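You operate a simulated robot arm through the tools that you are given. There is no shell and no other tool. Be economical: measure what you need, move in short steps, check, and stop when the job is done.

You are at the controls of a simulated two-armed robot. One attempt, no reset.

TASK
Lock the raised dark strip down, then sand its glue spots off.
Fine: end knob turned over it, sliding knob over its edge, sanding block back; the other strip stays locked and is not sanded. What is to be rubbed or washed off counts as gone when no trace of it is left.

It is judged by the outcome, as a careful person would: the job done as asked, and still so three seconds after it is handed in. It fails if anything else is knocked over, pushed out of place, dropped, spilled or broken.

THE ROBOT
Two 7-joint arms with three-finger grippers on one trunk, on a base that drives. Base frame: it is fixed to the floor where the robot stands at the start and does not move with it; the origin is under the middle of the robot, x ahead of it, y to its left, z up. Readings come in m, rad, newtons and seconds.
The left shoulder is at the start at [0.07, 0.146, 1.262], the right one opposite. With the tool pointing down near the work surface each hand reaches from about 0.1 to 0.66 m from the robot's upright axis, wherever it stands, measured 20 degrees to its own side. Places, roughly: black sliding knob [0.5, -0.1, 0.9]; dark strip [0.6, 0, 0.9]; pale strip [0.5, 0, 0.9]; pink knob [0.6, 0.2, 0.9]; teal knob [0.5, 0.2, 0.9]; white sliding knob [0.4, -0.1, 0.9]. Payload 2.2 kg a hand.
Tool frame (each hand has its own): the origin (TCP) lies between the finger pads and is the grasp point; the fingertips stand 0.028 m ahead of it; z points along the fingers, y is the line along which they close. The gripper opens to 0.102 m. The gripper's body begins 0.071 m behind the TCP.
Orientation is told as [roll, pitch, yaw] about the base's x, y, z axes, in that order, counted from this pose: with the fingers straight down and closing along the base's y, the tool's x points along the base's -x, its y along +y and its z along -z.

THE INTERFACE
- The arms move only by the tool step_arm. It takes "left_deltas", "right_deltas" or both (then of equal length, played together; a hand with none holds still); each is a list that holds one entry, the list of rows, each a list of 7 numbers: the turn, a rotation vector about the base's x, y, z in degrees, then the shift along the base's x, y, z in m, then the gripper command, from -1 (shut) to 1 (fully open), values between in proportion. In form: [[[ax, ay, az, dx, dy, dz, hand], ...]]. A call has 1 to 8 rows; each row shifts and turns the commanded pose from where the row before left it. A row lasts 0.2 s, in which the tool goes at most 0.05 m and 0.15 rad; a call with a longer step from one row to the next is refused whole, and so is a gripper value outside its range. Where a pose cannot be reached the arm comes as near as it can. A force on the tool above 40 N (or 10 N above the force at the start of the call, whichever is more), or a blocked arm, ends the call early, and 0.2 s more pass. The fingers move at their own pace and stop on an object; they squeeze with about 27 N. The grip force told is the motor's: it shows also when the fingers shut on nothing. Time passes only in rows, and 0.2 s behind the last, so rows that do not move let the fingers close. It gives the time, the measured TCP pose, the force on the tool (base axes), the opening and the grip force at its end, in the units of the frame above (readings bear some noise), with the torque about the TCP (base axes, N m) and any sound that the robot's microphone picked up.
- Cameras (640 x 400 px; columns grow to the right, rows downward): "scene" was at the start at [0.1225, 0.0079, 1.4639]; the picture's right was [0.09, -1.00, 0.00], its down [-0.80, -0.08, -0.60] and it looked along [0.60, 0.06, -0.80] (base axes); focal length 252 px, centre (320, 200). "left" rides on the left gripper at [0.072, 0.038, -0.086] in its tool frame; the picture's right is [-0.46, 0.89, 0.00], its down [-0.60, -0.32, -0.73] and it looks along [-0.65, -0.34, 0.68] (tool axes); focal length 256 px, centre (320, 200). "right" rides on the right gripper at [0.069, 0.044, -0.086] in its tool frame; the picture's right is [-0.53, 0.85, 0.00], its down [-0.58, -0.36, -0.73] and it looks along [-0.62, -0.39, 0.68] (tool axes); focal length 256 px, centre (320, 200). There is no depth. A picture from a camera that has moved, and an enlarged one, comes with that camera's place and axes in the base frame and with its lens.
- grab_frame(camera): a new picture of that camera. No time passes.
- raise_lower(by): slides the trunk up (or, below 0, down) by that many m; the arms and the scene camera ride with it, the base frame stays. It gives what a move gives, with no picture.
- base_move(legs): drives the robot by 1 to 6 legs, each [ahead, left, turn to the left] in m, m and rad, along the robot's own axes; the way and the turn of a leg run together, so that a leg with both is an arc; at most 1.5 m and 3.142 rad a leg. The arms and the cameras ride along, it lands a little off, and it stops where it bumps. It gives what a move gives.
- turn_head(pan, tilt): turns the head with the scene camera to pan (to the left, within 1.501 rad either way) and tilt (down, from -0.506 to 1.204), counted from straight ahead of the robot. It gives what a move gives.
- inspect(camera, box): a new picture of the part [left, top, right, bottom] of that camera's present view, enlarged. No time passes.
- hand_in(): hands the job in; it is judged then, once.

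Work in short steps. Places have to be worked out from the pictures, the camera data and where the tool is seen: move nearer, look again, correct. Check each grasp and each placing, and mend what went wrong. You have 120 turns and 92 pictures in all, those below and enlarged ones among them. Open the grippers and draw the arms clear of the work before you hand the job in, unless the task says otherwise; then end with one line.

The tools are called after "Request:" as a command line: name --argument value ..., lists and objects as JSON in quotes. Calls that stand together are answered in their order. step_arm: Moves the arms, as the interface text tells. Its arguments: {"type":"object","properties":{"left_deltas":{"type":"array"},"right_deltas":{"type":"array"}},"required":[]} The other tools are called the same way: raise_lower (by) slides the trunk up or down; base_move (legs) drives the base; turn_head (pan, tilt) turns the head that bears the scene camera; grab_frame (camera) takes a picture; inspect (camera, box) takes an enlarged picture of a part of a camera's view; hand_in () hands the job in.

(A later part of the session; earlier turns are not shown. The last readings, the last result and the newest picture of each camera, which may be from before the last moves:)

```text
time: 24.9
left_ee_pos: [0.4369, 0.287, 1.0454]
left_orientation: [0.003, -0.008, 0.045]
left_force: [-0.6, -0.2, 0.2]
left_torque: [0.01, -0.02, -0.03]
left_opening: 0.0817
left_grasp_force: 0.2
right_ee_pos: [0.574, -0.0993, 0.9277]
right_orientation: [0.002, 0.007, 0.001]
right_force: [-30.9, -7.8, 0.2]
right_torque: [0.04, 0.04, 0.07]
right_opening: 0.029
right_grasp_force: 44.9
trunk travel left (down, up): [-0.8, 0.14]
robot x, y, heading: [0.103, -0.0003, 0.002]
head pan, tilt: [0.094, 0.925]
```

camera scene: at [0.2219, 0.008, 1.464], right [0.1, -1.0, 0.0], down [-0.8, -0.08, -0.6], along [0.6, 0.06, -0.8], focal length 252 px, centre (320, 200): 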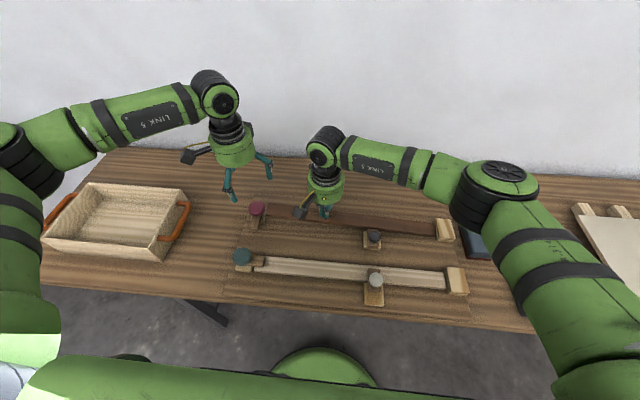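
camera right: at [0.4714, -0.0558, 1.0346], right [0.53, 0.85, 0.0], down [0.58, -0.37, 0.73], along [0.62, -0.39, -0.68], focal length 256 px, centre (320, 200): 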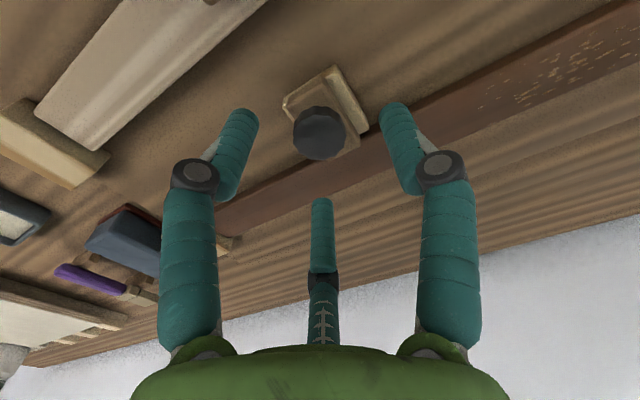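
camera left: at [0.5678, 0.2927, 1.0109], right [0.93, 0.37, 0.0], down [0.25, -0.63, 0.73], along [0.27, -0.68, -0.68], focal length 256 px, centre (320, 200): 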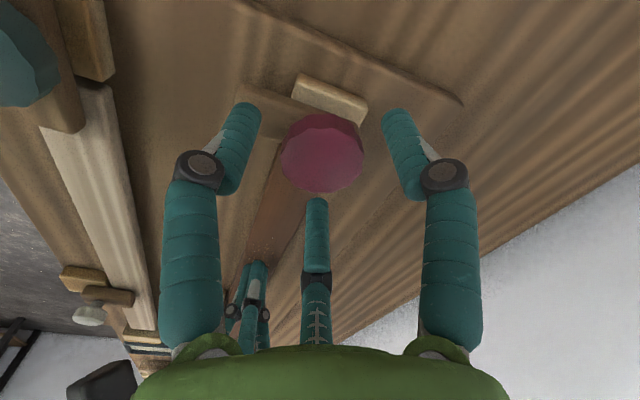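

It hit a firm stop (−31 N) at x ≈ 0.574, so the slider is fully over the edge. I'll release, lift, and move the right hand where its camera can view the sanding block.

Request:
step_arm --right_deltas '[[[0, 0, 0, -0.004, 0, 0, 0.4], [0, 0, 0, 0, 0, 0, 0.4], [0, 0, 0, 0, 0, 0.035, 0.4], [0, 0, 0, -0.02, -0.01, 0.035, 1], [0, 0, 0, -0.02, -0.042, 0.01, 1], [0, 0, 0, -0.02, -0.045, 0, 1], [0, 0, 0, -0.02, -0.045, 0, 1], [0, 0, 0, -0.02, -0.045, 0, 1]]]'

Request:
grab_frame --camera "right"

Request:
grab_frame --camera "scene"

```text
time: 26.8
left_ee_pos: [0.4402, 0.2847, 1.0449]
left_orientation: [0.002, -0.004, 0.042]
left_force: [-0.5, 0.5, -0.5]
left_torque: [0.03, 0.01, 0.0]
left_opening: 0.0816
left_grasp_force: 0.1
right_ee_pos: [0.4769, -0.2856, 1.0068]
right_orientation: [0.003, -0.003, 0.001]
right_force: [0.1, -0.4, 0.0]
right_torque: [0.02, -0.01, -0.02]
right_opening: 0.1019
right_grasp_force: 0.1
trunk travel left (down, up): [-0.8, 0.14]
robot x, y, heading: [0.1011, 0.0056, -0.001]
head pan, tilt: [0.094, 0.925]
```

```text
56 pictures are left
camera right: at [0.4083, -0.2431, 1.0927], right [0.53, 0.85, 0.0], down [0.57, -0.37, 0.73], along [0.62, -0.39, -0.68], focal length 256 px, centre (320, 200)
```

right: 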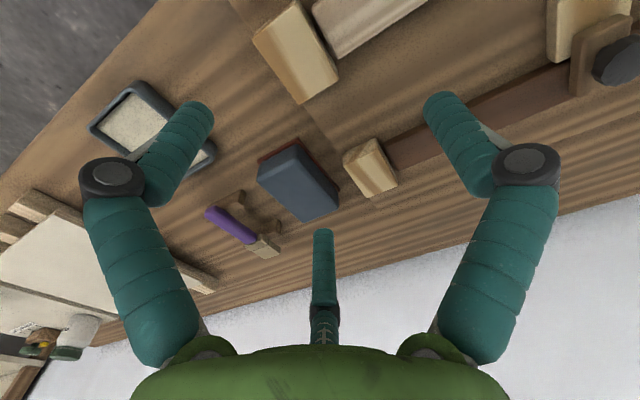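

```text
55 pictures are left
camera scene: at [0.2199, 0.0056, 1.4642], right [0.1, -1.0, 0.0], down [-0.79, -0.08, -0.6], along [0.6, 0.06, -0.8], focal length 252 px, centre (320, 200)
```

scene: 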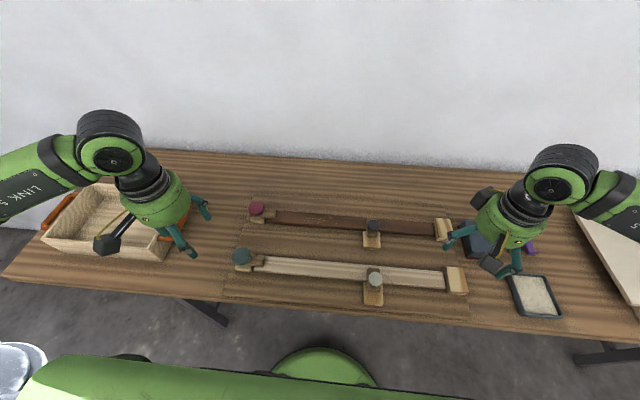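

Request:
inspect --camera "right" --box '[200, 110, 400, 250]'

Request:
inspect --camera "scene" --box '[340, 200, 420, 260]'

```text
2.86 times, centred on (300, 180) of right
camera zoom: at [0.4083, -0.2431, 1.0927], right [0.53, 0.85, 0.0], down [0.57, -0.37, 0.73], along [0.62, -0.39, -0.68], focal length 731 px, centre (377, 257)
```

zoom: 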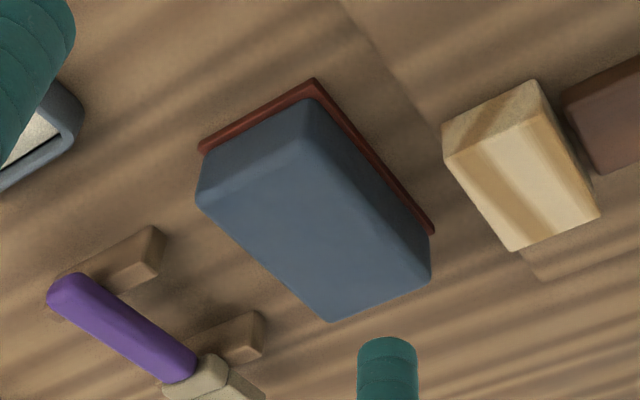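

```text
6.67 times, centred on (380, 230) of scene
camera zoom: at [0.2199, 0.0056, 1.4642], right [0.1, -1.0, 0.0], down [-0.79, -0.08, -0.6], along [0.6, 0.06, -0.8], focal length 1683 px, centre (-80, 0)
```

zoom: 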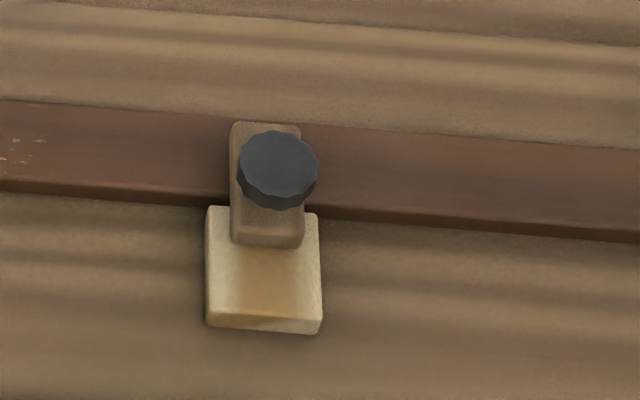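

The slider overlaps the strip's edge just as on the pale strip. The sanding block's base spans x 0.531–0.630 and y −0.349 to −0.411, centred at (0.581, −0.380), with its top near 0.88. I'll move above it with the opening around 80 mm.

Request:
step_arm --right_deltas '[[[0, 0, 0, 0.026, -0.0236, -0.012, 0.6], [0, 0, 0, 0.026, -0.0236, -0.012, 0.6], [0, 0, 0, 0.026, -0.0236, -0.012, 0.6], [0, 0, 0, 0.026, -0.0236, -0.012, 0.6], [0, 0, 0, 0, 0, -0.015, 0.6], [0, 0, 0, 0, 0, 0, 0.6]]]'

Request:
grab_frame --camera "right"

Request:
inspect --camera "scene" --box '[430, 180, 590, 320]'

```text
time: 28.1
left_ee_pos: [0.4436, 0.2866, 1.0437]
left_orientation: [0.002, 0.0, 0.044]
left_force: [-0.9, 0.1, 0.6]
left_torque: [-0.02, 0.01, -0.01]
left_opening: 0.0817
left_grasp_force: 0.2
right_ee_pos: [0.5823, -0.3787, 0.9428]
right_orientation: [0.001, 0.0, -0.001]
right_force: [0.2, 0.1, 0.3]
right_torque: [-0.02, -0.02, 0.04]
right_opening: 0.0816
right_grasp_force: 0.0
trunk travel left (down, up): [-0.8, 0.14]
robot x, y, heading: [0.1007, 0.0003, -0.001]
head pan, tilt: [0.094, 0.925]
```

```text
52 pictures are left
camera right: at [0.5134, -0.3364, 1.0293], right [0.53, 0.85, 0.0], down [0.58, -0.37, 0.73], along [0.62, -0.39, -0.68], focal length 256 px, centre (320, 200)
```

right: 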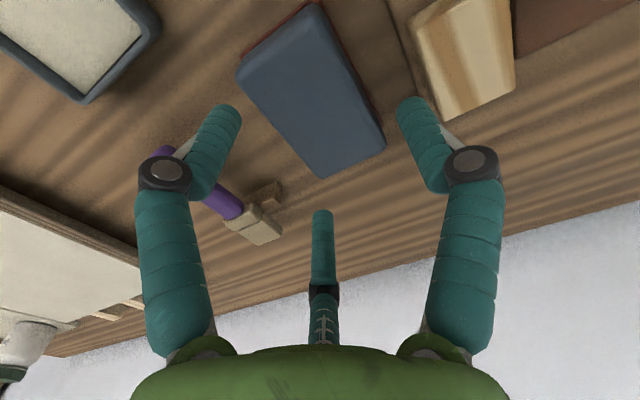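

```text
2.86 times, centred on (510, 250) of scene
camera zoom: at [0.2221, 0.0083, 1.4639], right [0.1, -1.0, 0.0], down [-0.8, -0.08, -0.6], along [0.6, 0.06, -0.8], focal length 721 px, centre (-223, 57)
```

zoom: 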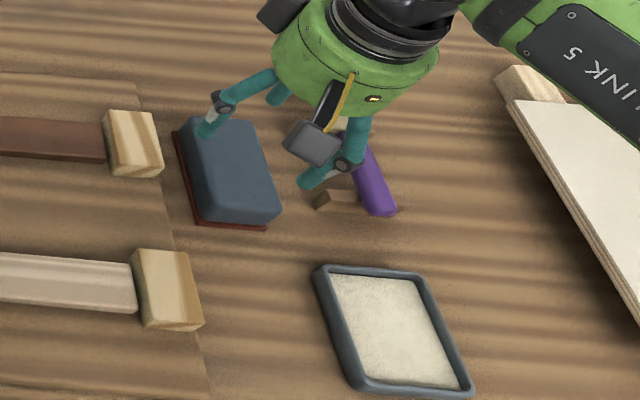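

The hand is centred over the block in y. I'll lower to about z 0.889 and grip.

Request:
step_arm --right_deltas '[[[0, 0, 0, -0.003, -0.001, -0.025, 0.6], [0, 0, 0, 0, 0, -0.02, 0.6], [0, 0, 0, 0, 0, -0.009, 0.6], [0, 0, 0, 0, 0, 0, 0.6], [0, 0, 0, 0, 0, 0, -1], [0, 0, 0, 0, 0, 0, -1], [0, 0, 0, 0, 0, 0, -1]]]'

Request:
inspect --camera "scene" --box '[430, 180, 590, 320]'

```text
time: 29.3
left_ee_pos: [0.4357, 0.2901, 1.0449]
left_orientation: [-0.005, -0.008, 0.044]
left_force: [-0.4, 0.2, 0.6]
left_torque: [0.0, 0.01, -0.02]
left_opening: 0.0818
left_grasp_force: 0.1
right_ee_pos: [0.5791, -0.3822, 0.9035]
right_orientation: [-0.009, -0.028, -0.006]
right_force: [-13.1, -9.5, 56.8]
right_torque: [-1.31, 2.37, 0.29]
right_opening: 0.0614
right_grasp_force: 24.1
trunk travel left (down, up): [-0.8, 0.14]
robot x, y, heading: [0.097, -0.0023, 0.002]
head pan, tilt: [0.094, 0.925]
stopped in row 5 (right hand): the force on the tool passed its limit at 42 N (the readings are from after the stop); the commanded pose is now the measured one
```

```text
2.86 times, centred on (510, 250) of scene
camera zoom: at [0.2118, 0.0136, 1.4655], right [0.09, -1.0, 0.01], down [-0.79, -0.08, -0.61], along [0.6, 0.05, -0.79], focal length 721 px, centre (-223, 57)
```

zoom: 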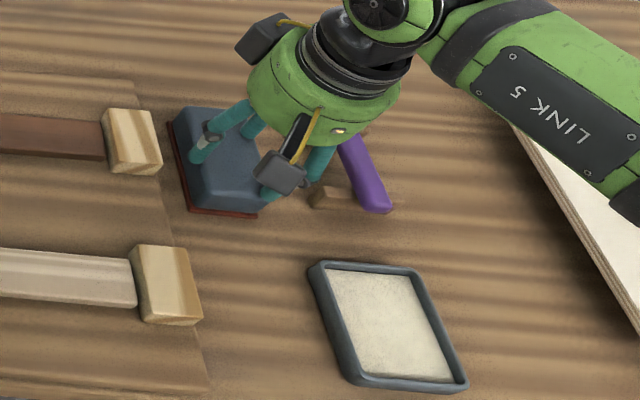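

The call stopped at 57 N upward with the TCP at 0.9035, so something blocked the descent. I'll back up slightly, open, and look.

Request:
step_arm --right_deltas '[[[0, 0, 0, 0, 0, 0.004, 0.6], [0, 0, 0, 0, 0, 0.01, 0.6], [0, 0, 0, 0, 0, 0.015, 0.6], [0, 0, 0, 0, 0, 0.015, 0.6], [0, 0, 0, 0, 0, 0, 0.6]]]'

Request:
grab_frame --camera "right"

Request:
inspect --camera "scene" --box '[430, 180, 590, 320]'

```text
time: 30.5
left_ee_pos: [0.4431, 0.2866, 1.044]
left_orientation: [0.0, 0.0, 0.044]
left_force: [-0.3, -0.1, -1.1]
left_torque: [0.01, 0.02, 0.0]
left_opening: 0.0815
left_grasp_force: 0.0
right_ee_pos: [0.5828, -0.3806, 0.9366]
right_orientation: [0.0, -0.008, -0.003]
right_force: [0.7, 0.4, -0.6]
right_torque: [-0.03, 0.0, 0.01]
right_opening: 0.0817
right_grasp_force: 0.0
trunk travel left (down, up): [-0.8, 0.14]
robot x, y, heading: [0.0965, 0.0012, -0.003]
head pan, tilt: [0.094, 0.925]
```

```text
49 pictures are left
camera right: at [0.5125, -0.3382, 1.0228], right [0.54, 0.84, 0.0], down [0.57, -0.37, 0.74], along [0.62, -0.39, -0.68], focal length 256 px, centre (320, 200)
```

right: 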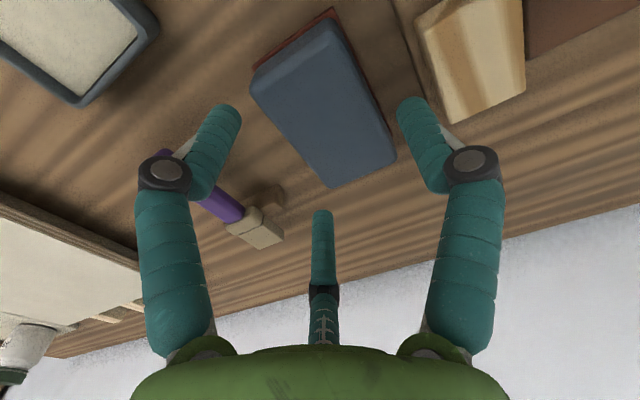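

```text
2.86 times, centred on (510, 250) of scene
camera zoom: at [0.2223, 0.0078, 1.4639], right [0.1, -1.0, 0.0], down [-0.8, -0.08, -0.6], along [0.6, 0.06, -0.8], focal length 721 px, centre (-223, 57)
```

zoom: 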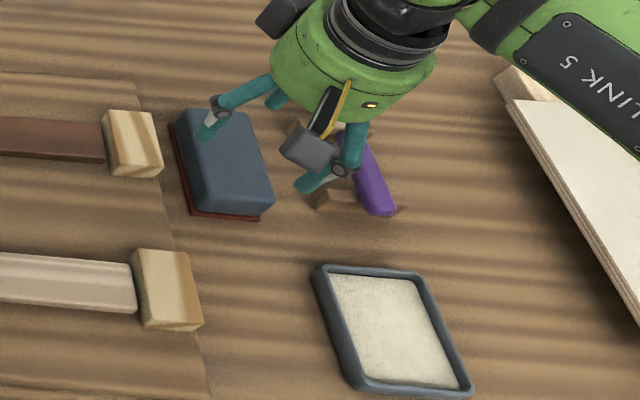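

Compared with the wrist and scene views, the block's centre is at y ≈ −0.372 and x ≈ 0.578. The +y finger had landed on the block's edge and nudged the block about (+0.010, +0.005), which I'll restore at the end. I'll shift +y 8 mm, open wider and check again.

Request:
step_arm --right_deltas '[[[0, 0, 0, -0.003, 0.008, 0, 0.9], [0, 0, 0, 0, 0, -0.012, 0.9], [0, 0, 0, 0, 0, 0, 0.9]]]'

Request:
grab_frame --camera "right"

Request:
inspect --camera "scene" --box '[450, 190, 530, 250]'

```text
time: 31.3
left_ee_pos: [0.4434, 0.2867, 1.0438]
left_orientation: [-0.001, 0.001, 0.044]
left_force: [0.8, 0.2, -0.3]
left_torque: [0.02, -0.02, 0.03]
left_opening: 0.0815
left_grasp_force: 0.1
right_ee_pos: [0.5784, -0.3743, 0.9235]
right_orientation: [0.0, -0.009, -0.004]
right_force: [-0.3, -0.9, 0.5]
right_torque: [0.02, 0.0, 0.02]
right_opening: 0.0969
right_grasp_force: 0.1
trunk travel left (down, up): [-0.8, 0.14]
robot x, y, heading: [0.0999, -0.0009, -0.001]
head pan, tilt: [0.094, 0.925]
```

```text
47 pictures are left
camera right: at [0.5089, -0.33, 1.0099], right [0.54, 0.84, 0.01], down [0.57, -0.37, 0.74], along [0.62, -0.39, -0.68], focal length 256 px, centre (320, 200)
```

right: 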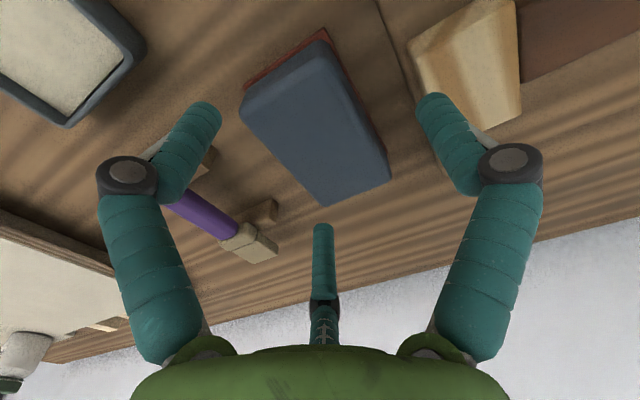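

```text
6.67 times, centred on (490, 220) of scene
camera zoom: at [0.2223, 0.0078, 1.4639], right [0.09, -1.0, 0.0], down [-0.8, -0.08, -0.6], along [0.6, 0.06, -0.8], focal length 1683 px, centre (-813, 67)
```

zoom: 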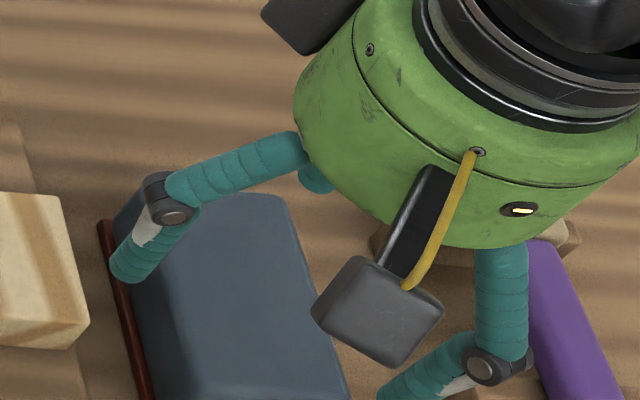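

The fingers now straddle the block with clearance on both sides. I'll lower in two steps to z ≈ 0.89 without closing.

Request:
step_arm --right_deltas '[[[0, 0, 0, -0.002, 0.001, -0.015, 0.9], [0, 0, 0, 0, 0, -0.01, 0.9], [0, 0, 0, 0, 0, -0.008, 0.9], [0, 0, 0, 0, 0, 0, 0.9]]]'

```text
time: 32.3
left_ee_pos: [0.4397, 0.2894, 1.0444]
left_orientation: [-0.002, -0.002, 0.044]
left_force: [-0.6, -0.4, 0.0]
left_torque: [-0.02, 0.0, -0.01]
left_opening: 0.0818
left_grasp_force: 0.0
right_ee_pos: [0.5766, -0.3701, 0.8947]
right_orientation: [0.001, -0.017, -0.003]
right_force: [0.4, 3.0, 19.8]
right_torque: [1.19, 0.01, 0.02]
right_opening: 0.103
right_grasp_force: 4.3
trunk travel left (down, up): [-0.8, 0.14]
robot x, y, heading: [0.101, 0.0017, -0.003]
head pan, tilt: [0.094, 0.925]
```

A 20 N load at the +y finger (torque x +1.2) means it touches the wooden stop block at y ≈ −0.31. I'll raise, narrow to 80 mm, and try again centred at y −0.371.

Request:
step_arm --right_deltas '[[[0, 0, 0, 0, 0, 0.015, 0.9], [0, 0, 0, 0, 0, 0.015, 0.56], [0, 0, 0, 0, 0, 0, 0.56], [0, 0, 0, 0, -0.001, -0.015, 0.56], [0, 0, 0, 0, 0, -0.01, 0.56], [0, 0, 0, 0, 0, -0.006, 0.56], [0, 0, 0, 0, 0, 0, 0.56]]]'

Request:
grab_frame --camera "right"

```text
time: 33.9
left_ee_pos: [0.4409, 0.2874, 1.0439]
left_orientation: [0.0, -0.002, 0.043]
left_force: [-0.7, -0.4, 0.6]
left_torque: [0.04, 0.02, 0.01]
left_opening: 0.0815
left_grasp_force: 0.1
right_ee_pos: [0.5786, -0.3736, 0.896]
right_orientation: [0.0, -0.019, -0.004]
right_force: [5.1, -7.6, 20.8]
right_torque: [-0.62, -1.03, -0.22]
right_opening: 0.0951
right_grasp_force: 10.3
trunk travel left (down, up): [-0.8, 0.14]
robot x, y, heading: [0.1017, 0.0016, -0.001]
head pan, tilt: [0.094, 0.925]
```

```text
45 pictures are left
camera right: at [0.5081, -0.3307, 0.9786], right [0.54, 0.84, 0.01], down [0.56, -0.37, 0.74], along [0.63, -0.4, -0.67], focal length 256 px, centre (320, 200)
```

right: 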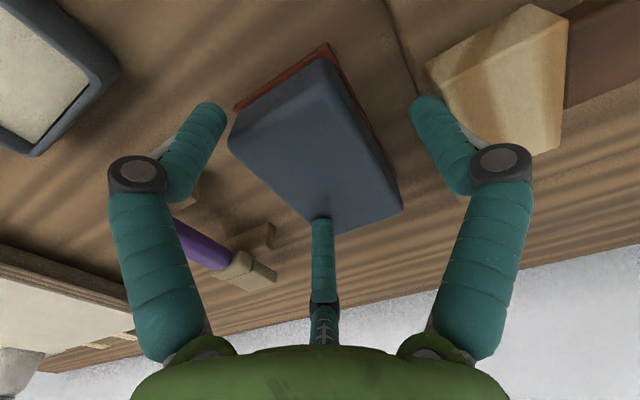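

Fingers read 95 mm against an 80 mm command, so something is holding them apart. I'll look closely from both cameras before moving.

Request:
inspect --camera "right" --box '[160, 30, 480, 230]'

Request:
inspect --camera "scene" --box '[440, 190, 540, 265]'

Request:
grab_frame --camera "left"

```text
2.00 times, centred on (320, 130) of right
camera zoom: at [0.5081, -0.3307, 0.9786], right [0.54, 0.84, 0.01], down [0.56, -0.37, 0.74], along [0.63, -0.4, -0.67], focal length 512 px, centre (320, 340)
```

zoom: 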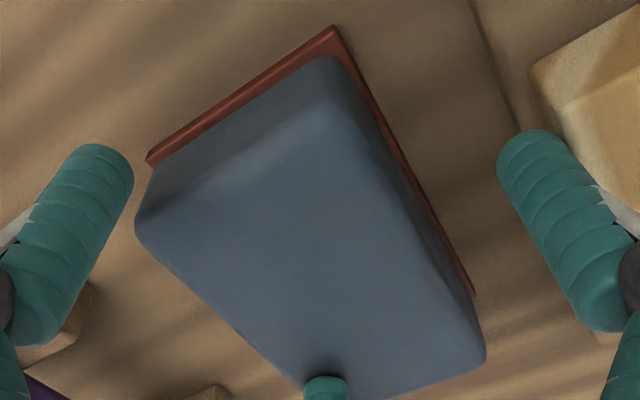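

```text
5.33 times, centred on (490, 228) of scene
camera zoom: at [0.2203, 0.0085, 1.4643], right [0.09, -1.0, 0.0], down [-0.79, -0.08, -0.6], along [0.6, 0.06, -0.8], focal length 1346 px, centre (-587, 53)
```

zoom: 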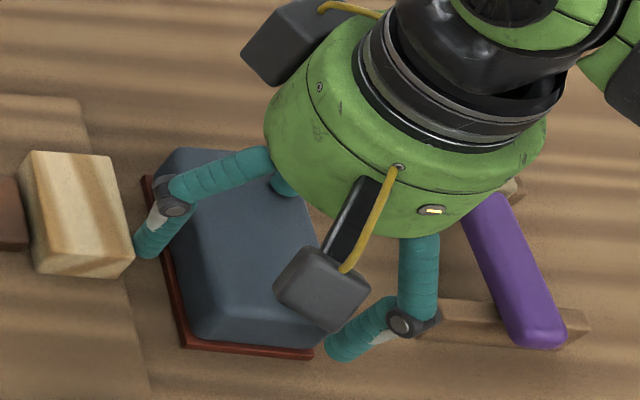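

```text
42 pictures are left
camera left: at [0.3681, 0.3218, 1.1297], right [0.43, 0.9, 0.0], down [0.62, -0.29, 0.73], along [0.66, -0.31, -0.68], focal length 256 px, centre (320, 200)
```

left: 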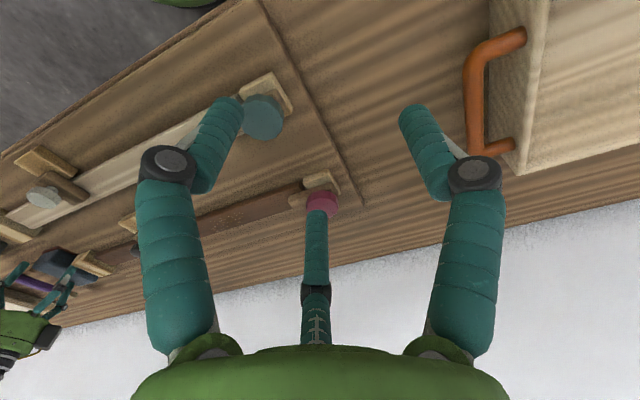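

The close-up shows a third, central finger (toward +x) resting on the block's far end, which spreads the coupled fingers. So I must grip near the +x end, with that finger beyond the block's end at x ≈ 0.63. I'll raise and shift to x ≈ 0.603.

Request:
step_arm --right_deltas '[[[0, 0, 0, 0, 0, 0.02, 0.56], [0, 0, 0, 0, 0, 0.02, 0.56], [0, 0, 0, 0.023, 0, 0, 0.56], [0, 0, 0, 0, 0, 0, 0.56]]]'

Request:
inspect --camera "right" --box '[160, 0, 480, 240]'

```text
time: 34.9
left_ee_pos: [0.4416, 0.2875, 1.0437]
left_orientation: [0.0, 0.0, 0.044]
left_force: [-0.1, 0.6, -0.2]
left_torque: [0.0, -0.01, 0.02]
left_opening: 0.0815
left_grasp_force: 0.1
right_ee_pos: [0.6021, -0.3732, 0.9301]
right_orientation: [0.002, -0.008, -0.002]
right_force: [-1.5, -0.3, -0.2]
right_torque: [-0.02, 0.01, -0.03]
right_opening: 0.0797
right_grasp_force: 0.1
trunk travel left (down, up): [-0.8, 0.14]
robot x, y, heading: [0.1, -0.0004, 0.001]
head pan, tilt: [0.094, 0.925]
```

```text
1.67 times, centred on (320, 120) of right
camera zoom: at [0.5315, -0.3302, 1.0161], right [0.54, 0.84, 0.0], down [0.57, -0.37, 0.74], along [0.62, -0.39, -0.68], focal length 427 px, centre (320, 333)
```

zoom: 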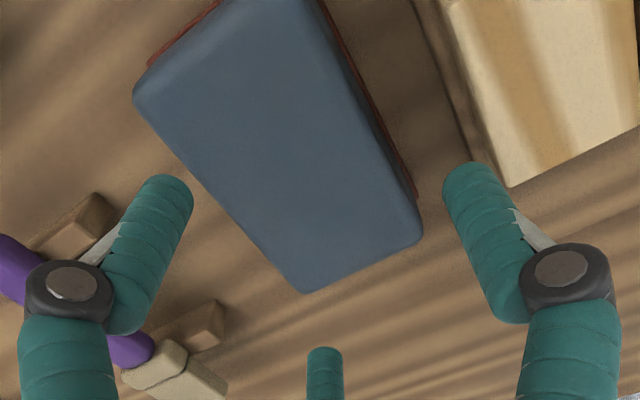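

The block's end is at x ≈ 0.631 and its centre y ≈ −0.375, so the third finger will clear it. I'll lower to z ≈ 0.891.

Request:
step_arm --right_deltas '[[[0, 0, 0, 0.003, -0.001, -0.015, 0.56], [0, 0, 0, 0, 0, -0.012, 0.56], [0, 0, 0, 0, 0, -0.011, 0.56], [0, 0, 0, 0, 0, 0, 0.56]]]'

```text
time: 35.9
left_ee_pos: [0.4407, 0.2869, 1.0441]
left_orientation: [0.0, -0.003, 0.043]
left_force: [-1.1, 0.6, 0.0]
left_torque: [0.06, 0.01, 0.0]
left_opening: 0.0817
left_grasp_force: 0.1
right_ee_pos: [0.6015, -0.3761, 0.8955]
right_orientation: [-0.001, -0.011, -0.007]
right_force: [-3.5, -6.1, 15.7]
right_torque: [-0.49, 0.78, 0.06]
right_opening: 0.0935
right_grasp_force: 9.2
trunk travel left (down, up): [-0.8, 0.14]
robot x, y, heading: [0.1011, -0.0015, 0.0]
head pan, tilt: [0.094, 0.925]
```

It's still spread to 93 mm with 16 N up. I'll look closely at where the contact is.

Request:
inspect --camera "right" --box '[160, 0, 480, 240]'

Request:
inspect --camera "scene" --box '[440, 185, 540, 265]'

```text
1.67 times, centred on (320, 120) of right
camera zoom: at [0.5321, -0.3327, 0.9806], right [0.54, 0.84, 0.0], down [0.57, -0.37, 0.74], along [0.62, -0.4, -0.68], focal length 427 px, centre (320, 333)
```

zoom: 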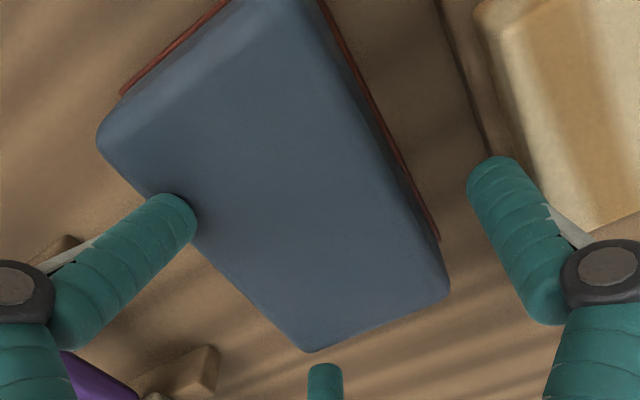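

```text
5.00 times, centred on (490, 225) of scene
camera zoom: at [0.2193, 0.0077, 1.4643], right [0.09, -1.0, 0.0], down [-0.79, -0.08, -0.6], along [0.6, 0.06, -0.8], focal length 1262 px, centre (-530, 75)
```

zoom: 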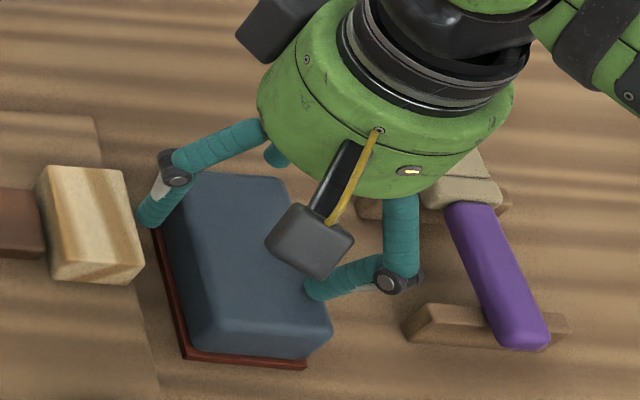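

Now it's clear the hand has three fingers at about 120°: one at +y, and two on the −y side at ±x. All the contact points match that. I'll raise, open fully, and centre the TCP 13 mm to the −y side of the block's centre, at (0.582, −0.388).

Request:
step_arm --right_deltas '[[[0, 0, 0, 0, 0, 0.02, 0.56], [0, 0, 0, 0, 0, 0.015, 1], [0, 0, 0, -0.021, -0.013, 0, 1], [0, 0, 0, 0, 0, 0, 1]]]'

Request:
grab_frame --camera "right"

Request:
inspect --camera "scene" --box '[440, 185, 540, 265]'

```text
time: 36.9
left_ee_pos: [0.443, 0.2865, 1.0421]
left_orientation: [0.0, 0.0, 0.044]
left_force: [-0.7, 1.0, 0.7]
left_torque: [0.01, 0.01, 0.05]
left_opening: 0.0816
left_grasp_force: 0.1
right_ee_pos: [0.5825, -0.3879, 0.9254]
right_orientation: [0.002, -0.007, -0.004]
right_force: [-0.1, 0.3, -0.5]
right_torque: [0.0, 0.02, -0.03]
right_opening: 0.1022
right_grasp_force: 0.1
trunk travel left (down, up): [-0.8, 0.14]
robot x, y, heading: [0.0969, 0.0005, -0.004]
head pan, tilt: [0.094, 0.925]
```

```text
38 pictures are left
camera right: at [0.5129, -0.3442, 1.0119], right [0.54, 0.84, 0.0], down [0.57, -0.37, 0.74], along [0.62, -0.39, -0.68], focal length 256 px, centre (320, 200)
```

right: 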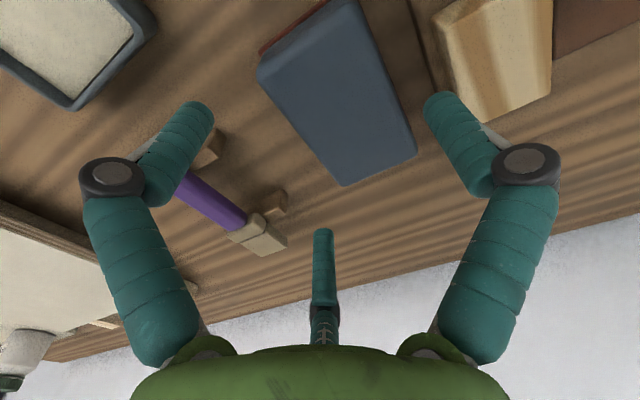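

```text
5.00 times, centred on (490, 225) of scene
camera zoom: at [0.2231, 0.0082, 1.4638], right [0.1, -1.0, 0.0], down [-0.8, -0.08, -0.6], along [0.6, 0.06, -0.8], focal length 1262 px, centre (-530, 75)
```

zoom: 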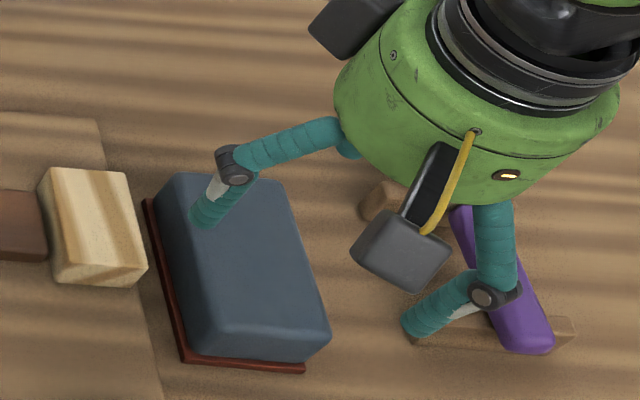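

Both views agree: with the hand fully open the tips sit only ~9 mm below the TCP, at a radius of ~59 mm. They clear both the block and the stop block here. I'll lower to z ≈ 0.887, still open.

Request:
step_arm --right_deltas '[[[0, 0, 0, 0, 0, -0.015, 1], [0, 0, 0, 0, 0, -0.013, 1], [0, 0, 0, 0, 0, -0.01, 1], [0, 0, 0, 0, 0, 0, 1]]]'

Request:
inspect --camera "scene" --box '[440, 185, 540, 265]'

```text
time: 37.9
left_ee_pos: [0.4418, 0.2867, 1.0441]
left_orientation: [0.0, 0.001, 0.043]
left_force: [0.7, 0.0, -0.4]
left_torque: [0.01, -0.03, -0.01]
left_opening: 0.0817
left_grasp_force: 0.1
right_ee_pos: [0.583, -0.3876, 0.8894]
right_orientation: [0.0, -0.008, -0.001]
right_force: [0.2, 0.4, -0.7]
right_torque: [0.0, 0.02, 0.03]
right_opening: 0.1019
right_grasp_force: 0.1
trunk travel left (down, up): [-0.8, 0.14]
robot x, y, heading: [0.1004, -0.0019, -0.001]
head pan, tilt: [0.094, 0.925]
```

```text
5.00 times, centred on (490, 225) of scene
camera zoom: at [0.2222, 0.0077, 1.4639], right [0.09, -1.0, 0.0], down [-0.8, -0.08, -0.6], along [0.6, 0.06, -0.8], focal length 1262 px, centre (-530, 75)
```

zoom: 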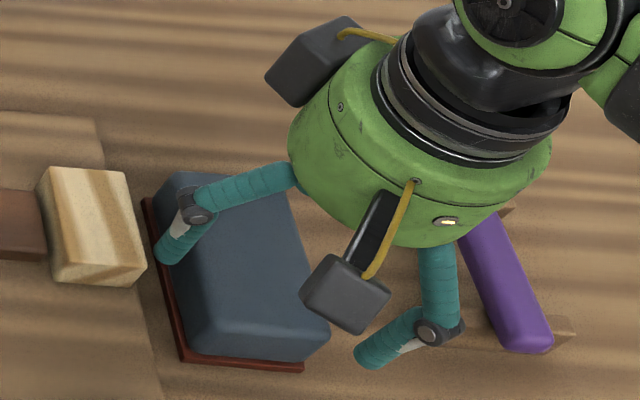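

No contact yet. I'll lower 6 mm more and close gently.

Request:
step_arm --right_deltas '[[[0, 0, 0, 0, 0, -0.006, 1], [0, 0, 0, 0, 0, 0, 0.7], [0, 0, 0, 0, 0, 0, -1], [0, 0, 0, 0, 0, 0, -1], [0, 0, 0, 0, 0, 0, -1]]]'

Request:
inspect --camera "right" --box '[160, 0, 480, 240]'

Request:
inspect --camera "scene" --box '[440, 185, 540, 265]'

```text
time: 39.1
left_ee_pos: [0.4433, 0.2874, 1.0437]
left_orientation: [-0.001, -0.001, 0.045]
left_force: [-0.2, 0.9, -0.3]
left_torque: [0.01, -0.02, -0.02]
left_opening: 0.0815
left_grasp_force: 0.1
right_ee_pos: [0.5814, -0.3865, 0.8839]
right_orientation: [0.001, -0.011, -0.001]
right_force: [1.4, 1.0, 2.8]
right_torque: [0.12, -0.06, -0.01]
right_opening: 0.0836
right_grasp_force: 27.6
trunk travel left (down, up): [-0.8, 0.14]
robot x, y, heading: [0.1008, -0.0035, 0.001]
head pan, tilt: [0.094, 0.925]
```

```text
1.67 times, centred on (320, 120) of right
camera zoom: at [0.5125, -0.3431, 0.9685], right [0.54, 0.84, 0.01], down [0.57, -0.37, 0.74], along [0.62, -0.39, -0.68], focal length 427 px, centre (320, 333)
```

zoom: 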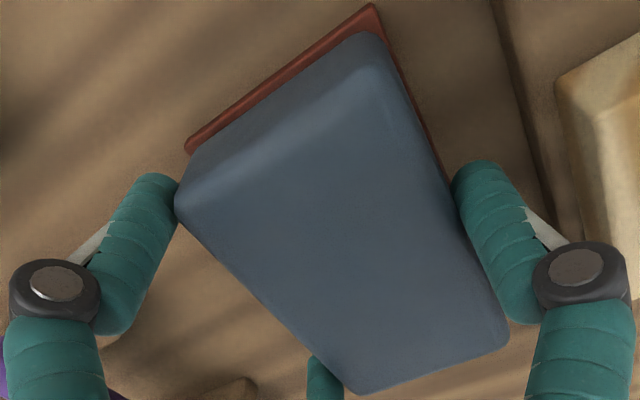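

```text
5.00 times, centred on (490, 225) of scene
camera zoom: at [0.2222, 0.0083, 1.4639], right [0.1, -1.0, 0.0], down [-0.8, -0.08, -0.6], along [0.6, 0.06, -0.8], focal length 1262 px, centre (-530, 75)
```

zoom: 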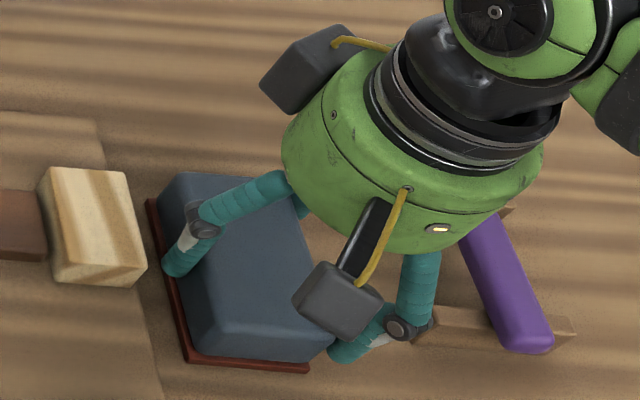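

All three fingers hold the block (27.6 N, 84 mm). I'll lift it straight up 90 mm and check the grasp.

Request:
step_arm --right_deltas '[[[0, 0, 0, 0, 0, 0.01, -1], [0, 0, 0, 0, 0, 0.02, -1], [0, 0, 0, 0, 0, 0.03, -1], [0, 0, 0, 0, 0, 0.03, -1], [0, 0, 0, 0, 0, 0, -1]]]'

Request:
grab_frame --camera "scene"

```text
time: 40.3
left_ee_pos: [0.4439, 0.2871, 1.0433]
left_orientation: [-0.001, 0.0, 0.044]
left_force: [0.8, 0.2, 1.1]
left_torque: [-0.01, -0.01, 0.01]
left_opening: 0.0816
left_grasp_force: 0.1
right_ee_pos: [0.5809, -0.3868, 0.9742]
right_orientation: [0.0, -0.009, -0.004]
right_force: [-0.1, 0.3, -1.7]
right_torque: [-0.04, 0.02, 0.0]
right_opening: 0.0837
right_grasp_force: 26.9
trunk travel left (down, up): [-0.8, 0.14]
robot x, y, heading: [0.1013, -0.0011, 0.001]
head pan, tilt: [0.094, 0.925]
```

```text
33 pictures are left
camera scene: at [0.2228, 0.0075, 1.4639], right [0.1, -1.0, 0.0], down [-0.8, -0.08, -0.6], along [0.6, 0.06, -0.8], focal length 252 px, centre (320, 200)
```

scene: 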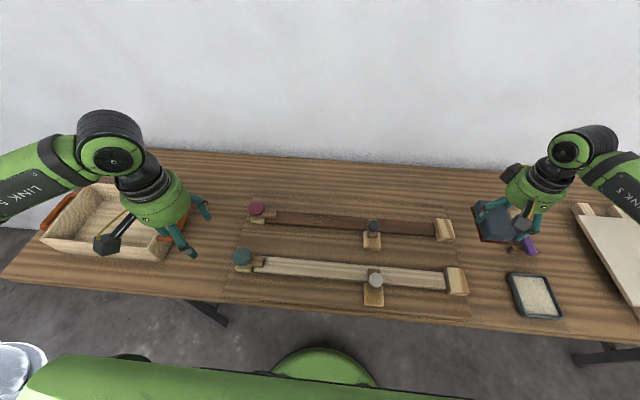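

The block is lifted securely, and a look at the glue spots now helps while the strip is unobstructed.

Request:
inspect --camera "scene" --box '[240, 190, 400, 260]'

Request:
step_arm --right_deltas '[[[0, 0, 0, 0.002, 0.045, 0, -1], [0, 0, 0, 0.002, 0.045, 0, -1], [0, 0, 0, 0.002, 0.045, 0, -1], [0, 0, 0, 0.002, 0.045, 0, -1], [0, 0, 0, 0.002, 0.045, 0, -1], [0, 0, 0, 0.002, 0.045, 0, -1], [0, 0, 0, 0.002, 0.045, 0, -1], [0, 0, 0, 0, 0.045, 0, -1]]]'

```text
4.00 times, centred on (320, 225) of scene
camera zoom: at [0.2228, 0.0075, 1.4639], right [0.1, -1.0, 0.0], down [-0.8, -0.08, -0.6], along [0.6, 0.06, -0.8], focal length 1010 px, centre (320, 100)
```

zoom: 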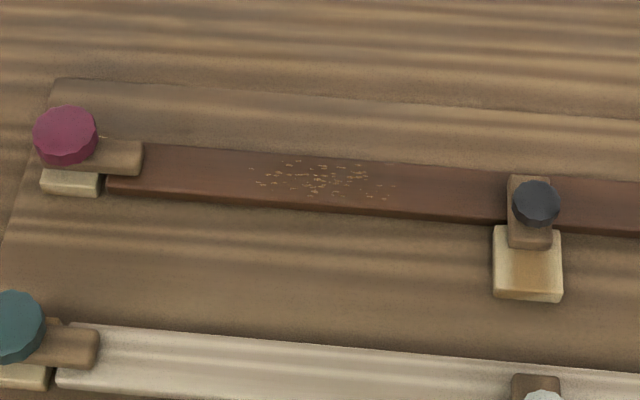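

```text
time: 42.1
left_ee_pos: [0.4429, 0.2889, 1.0436]
left_orientation: [-0.003, 0.0, 0.044]
left_force: [0.0, -0.1, 0.1]
left_torque: [-0.02, -0.01, 0.01]
left_opening: 0.0817
left_grasp_force: 0.1
right_ee_pos: [0.5946, -0.0218, 0.9734]
right_orientation: [-0.004, -0.007, -0.003]
right_force: [0.0, 0.4, -2.2]
right_torque: [-0.05, 0.06, -0.01]
right_opening: 0.0832
right_grasp_force: 27.2
trunk travel left (down, up): [-0.8, 0.14]
robot x, y, heading: [0.1019, -0.0007, -0.005]
head pan, tilt: [0.094, 0.925]
```

Spots span y −0.008 to 0.095 and x 0.584–0.616. I'll move the block over their middle and lower toward the strip.

Request:
step_arm --right_deltas '[[[0, 0, 0, 0, 0.025, -0.02, -1], [0, 0, 0, 0.001, 0.025, -0.02, -1], [0, 0, 0, 0, 0, -0.015, -1], [0, 0, 0, 0, 0, -0.008, -1], [0, 0, 0, 0, 0, -0.004, -1], [0, 0, 0, 0, 0, 0, -1]]]'

Request:
inspect --camera "scene" --box '[240, 170, 400, 270]'

```text
time: 43.5
left_ee_pos: [0.4407, 0.2867, 1.0449]
left_orientation: [0.0, -0.002, 0.043]
left_force: [0.1, -1.0, 0.0]
left_torque: [0.01, -0.03, -0.01]
left_opening: 0.0814
left_grasp_force: 0.0
right_ee_pos: [0.597, 0.0219, 0.9091]
right_orientation: [0.001, -0.014, -0.003]
right_force: [3.0, -3.3, 20.9]
right_torque: [0.19, -0.04, -0.02]
right_opening: 0.0842
right_grasp_force: 27.4
trunk travel left (down, up): [-0.8, 0.14]
robot x, y, heading: [0.1019, 0.0017, -0.001]
head pan, tilt: [0.094, 0.925]
```

```text
4.00 times, centred on (320, 220) of scene
camera zoom: at [0.2199, 0.0068, 1.4642], right [0.09, -1.0, 0.0], down [-0.79, -0.08, -0.6], along [0.6, 0.06, -0.8], focal length 1010 px, centre (320, 120)
```

zoom: 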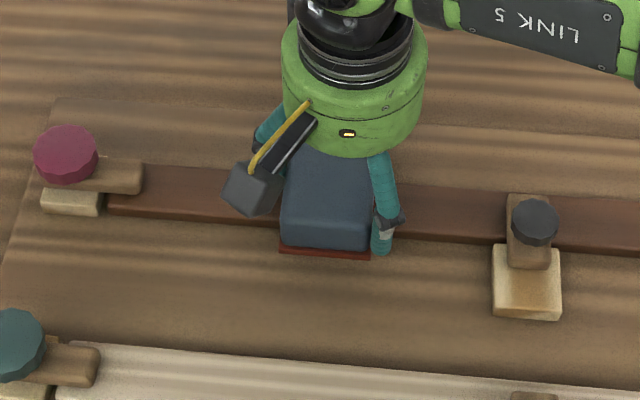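

The block sits flat on the strip with about 21 N. I'll ease off 1 mm and stroke along the strip toward +y.

Request:
step_arm --right_deltas '[[[0, 0, 0, 0, 0.005, 0.001, -1], [0, 0, 0, 0, 0.015, 0, -1], [0, 0, 0, 0, 0.018, 0, -1], [0, 0, 0, 0, 0.018, 0, -1], [0, 0, 0, 0, 0.014, 0, -1], [0, 0, 0, 0, 0, 0, -1]]]'

Request:
inspect --camera "scene" --box '[240, 170, 400, 270]'

```text
time: 44.9
left_ee_pos: [0.4406, 0.2849, 1.0448]
left_orientation: [0.001, -0.003, 0.044]
left_force: [-0.6, 0.6, 0.5]
left_torque: [0.02, 0.02, 0.0]
left_opening: 0.0817
left_grasp_force: 0.0
right_ee_pos: [0.595, 0.0905, 0.9087]
right_orientation: [0.001, -0.013, -0.001]
right_force: [-0.5, -6.2, 21.5]
right_torque: [0.0, -0.02, -0.02]
right_opening: 0.0836
right_grasp_force: 27.1
trunk travel left (down, up): [-0.8, 0.14]
robot x, y, heading: [0.0955, 0.0025, 0.004]
head pan, tilt: [0.094, 0.925]
```

```text
4.00 times, centred on (320, 220) of scene
camera zoom: at [0.2187, 0.0054, 1.4643], right [0.1, -1.0, 0.0], down [-0.79, -0.07, -0.6], along [0.6, 0.06, -0.8], focal length 1010 px, centre (320, 120)
```

zoom: 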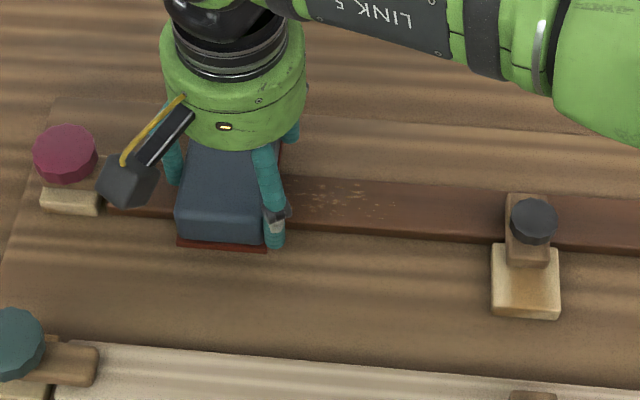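

Sliding works and the spots are fading. I'll stroke back and forth over the spots between TCP y 0.09 and −0.024.

Request:
step_arm --right_deltas '[[[0, 0, 0, 0, -0.012, 0, -1], [0, 0, 0, 0, -0.018, 0, -1], [0, 0, 0, 0, -0.018, 0, -1], [0, 0, 0, 0, -0.018, 0, -1], [0, 0, 0, 0, -0.018, 0, -1], [0, 0, 0, 0, -0.018, 0, -1], [0, 0, 0, 0, -0.013, 0, -1], [0, 0, 0, 0, 0, 0, -1]]]'

Request:
step_arm --right_deltas '[[[0, 0, 0, 0, 0.012, 0, -1], [0, 0, 0, 0, 0.018, 0, -1], [0, 0, 0, 0, 0.018, 0, -1], [0, 0, 0, 0, 0.018, 0, -1], [0, 0, 0, 0, 0.018, 0, -1], [0, 0, 0, 0, 0.018, 0, -1], [0, 0, 0, 0, 0.011, 0, -1], [0, 0, 0, 0, 0, 0, -1]]]'

Request:
inspect --camera "scene" --box '[240, 170, 400, 270]'

```text
time: 46.7
left_ee_pos: [0.441, 0.2878, 1.0438]
left_orientation: [-0.001, -0.001, 0.043]
left_force: [-0.5, 0.6, 0.8]
left_torque: [0.02, 0.0, -0.02]
left_opening: 0.0819
left_grasp_force: 0.2
right_ee_pos: [0.5971, -0.0216, 0.9094]
right_orientation: [0.0, -0.012, -0.003]
right_force: [-0.5, 4.7, 15.0]
right_torque: [0.62, 0.0, 0.01]
right_opening: 0.0835
right_grasp_force: 27.1
trunk travel left (down, up): [-0.8, 0.14]
robot x, y, heading: [0.0991, 0.0008, 0.0]
head pan, tilt: [0.094, 0.925]
```

```text
time: 48.5
left_ee_pos: [0.4402, 0.286, 1.0453]
left_orientation: [-0.002, -0.001, 0.043]
left_force: [0.0, 1.2, 0.3]
left_torque: [-0.03, -0.03, 0.02]
left_opening: 0.0815
left_grasp_force: 0.1
right_ee_pos: [0.5948, 0.0909, 0.9081]
right_orientation: [0.001, -0.01, -0.001]
right_force: [-0.6, -3.6, 15.6]
right_torque: [-0.11, -0.15, 0.01]
right_opening: 0.0834
right_grasp_force: 27.5
trunk travel left (down, up): [-0.8, 0.14]
robot x, y, heading: [0.1001, -0.0012, -0.004]
head pan, tilt: [0.094, 0.925]
```

```text
4.00 times, centred on (320, 220) of scene
camera zoom: at [0.2198, 0.0063, 1.4642], right [0.1, -1.0, 0.0], down [-0.79, -0.08, -0.6], along [0.6, 0.06, -0.8], focal length 1010 px, centre (320, 120)
```

zoom: 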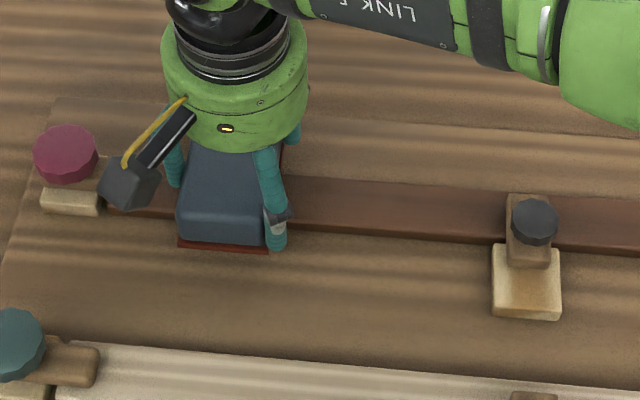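

Spots on the visible part look gone. I'll do one more full back-and-forth for the area near the +y end, ending at the −y side, then check.

Request:
step_arm --right_deltas '[[[0, 0, 0, 0, -0.015, 0, -1], [0, 0, 0, 0, -0.018, 0, -1], [0, 0, 0, 0, -0.018, 0, -1], [0, 0, 0, 0, -0.018, 0, -1], [0, 0, 0, 0, 0.018, 0, -1], [0, 0, 0, 0, 0.018, 0, -1], [0, 0, 0, 0, 0.018, 0, -1], [0, 0, 0, 0, 0.015, 0, -1]]]'

Request:
step_arm --right_deltas '[[[0, 0, 0, 0, -0.012, 0, -1], [0, 0, 0, 0, -0.018, 0, -1], [0, 0, 0, 0, -0.018, 0, -1], [0, 0, 0, 0, -0.018, 0, -1], [0, 0, 0, 0, -0.018, 0, -1], [0, 0, 0, 0, -0.018, 0, -1], [0, 0, 0, 0, -0.013, 0, -1], [0, 0, 0, 0, 0, 0, -1]]]'

Request:
inspect --camera "scene" --box '[240, 190, 360, 250]'

```text
time: 50.3
left_ee_pos: [0.4404, 0.2858, 1.0444]
left_orientation: [0.001, -0.002, 0.043]
left_force: [-0.8, 0.3, -0.5]
left_torque: [-0.01, -0.03, 0.01]
left_opening: 0.0816
left_grasp_force: 0.1
right_ee_pos: [0.5961, 0.0909, 0.9089]
right_orientation: [0.0, -0.01, -0.003]
right_force: [0.8, -4.7, 10.9]
right_torque: [0.3, -0.08, -0.01]
right_opening: 0.0836
right_grasp_force: 26.7
trunk travel left (down, up): [-0.8, 0.14]
robot x, y, heading: [0.101, -0.0007, -0.003]
head pan, tilt: [0.094, 0.925]
```

```text
time: 52.1
left_ee_pos: [0.4414, 0.2875, 1.0432]
left_orientation: [-0.003, -0.002, 0.043]
left_force: [0.1, 0.6, -0.5]
left_torque: [0.01, -0.01, 0.02]
left_opening: 0.0817
left_grasp_force: 0.0
right_ee_pos: [0.5972, -0.0248, 0.9077]
right_orientation: [-0.001, -0.013, -0.001]
right_force: [0.3, 3.1, 13.2]
right_torque: [0.48, 0.09, 0.03]
right_opening: 0.0836
right_grasp_force: 27.7
trunk travel left (down, up): [-0.8, 0.14]
robot x, y, heading: [0.0999, -0.0036, 0.005]
head pan, tilt: [0.094, 0.925]
```

```text
5.33 times, centred on (300, 220) of scene
camera zoom: at [0.2204, 0.009, 1.4641], right [0.1, -1.0, 0.0], down [-0.79, -0.08, -0.6], along [0.6, 0.06, -0.8], focal length 1346 px, centre (427, 93)
```

zoom: 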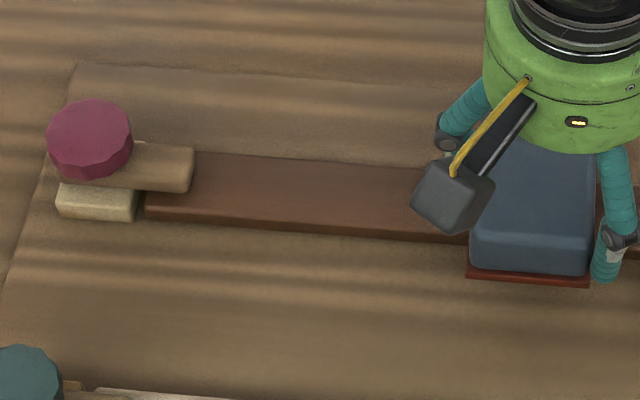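

The left part looks clean. I'll lift straight up, move back toward the block's place, and check the whole strip.

Request:
step_arm --right_deltas '[[[0, 0, 0, 0, 0, 0.025, -1], [0, 0, 0, 0, 0, 0.04, -1], [0, 0, 0, -0.003, -0.045, 0.002, -1], [0, 0, 0, -0.003, -0.045, 0, -1], [0, 0, 0, -0.003, -0.045, 0, -1], [0, 0, 0, -0.003, -0.045, 0, -1], [0, 0, 0, -0.003, -0.045, 0, -1], [0, 0, 0, -0.002, -0.045, 0, -1]]]'

Request:
inspect --camera "scene" --box '[250, 195, 350, 245]'

Request:
inspect --camera "scene" --box '[340, 195, 460, 310]'

```text
time: 53.9
left_ee_pos: [0.4414, 0.2843, 1.0431]
left_orientation: [0.001, -0.003, 0.045]
left_force: [-0.2, -0.3, 0.6]
left_torque: [0.03, -0.02, 0.0]
left_opening: 0.0814
left_grasp_force: 0.0
right_ee_pos: [0.5771, -0.2976, 0.9772]
right_orientation: [0.002, -0.009, -0.002]
right_force: [-0.5, -0.4, -2.7]
right_torque: [-0.02, -0.01, 0.01]
right_opening: 0.083
right_grasp_force: 26.8
trunk travel left (down, up): [-0.8, 0.14]
robot x, y, heading: [0.0995, -0.0002, -0.004]
head pan, tilt: [0.094, 0.925]
```

```text
6.40 times, centred on (300, 220) of scene
camera zoom: at [0.2214, 0.0058, 1.464], right [0.1, -1.0, 0.0], down [-0.8, -0.07, -0.6], along [0.6, 0.06, -0.8], focal length 1616 px, centre (448, 72)
```

zoom: 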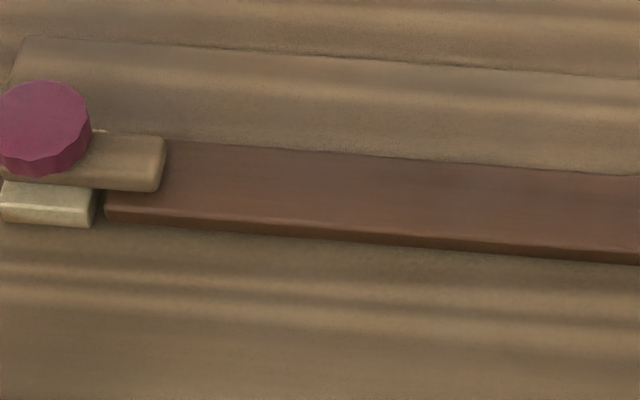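

```text
3.48 times, centred on (400, 252) of scene
camera zoom: at [0.2214, 0.0058, 1.464], right [0.1, -1.0, 0.0], down [-0.8, -0.07, -0.6], along [0.6, 0.06, -0.8], focal length 878 px, centre (42, 17)
```

zoom: 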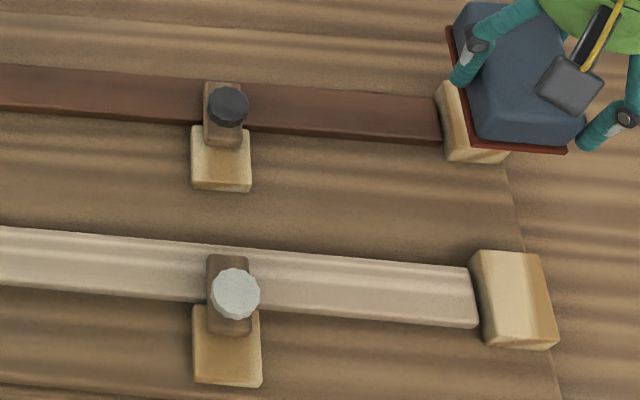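

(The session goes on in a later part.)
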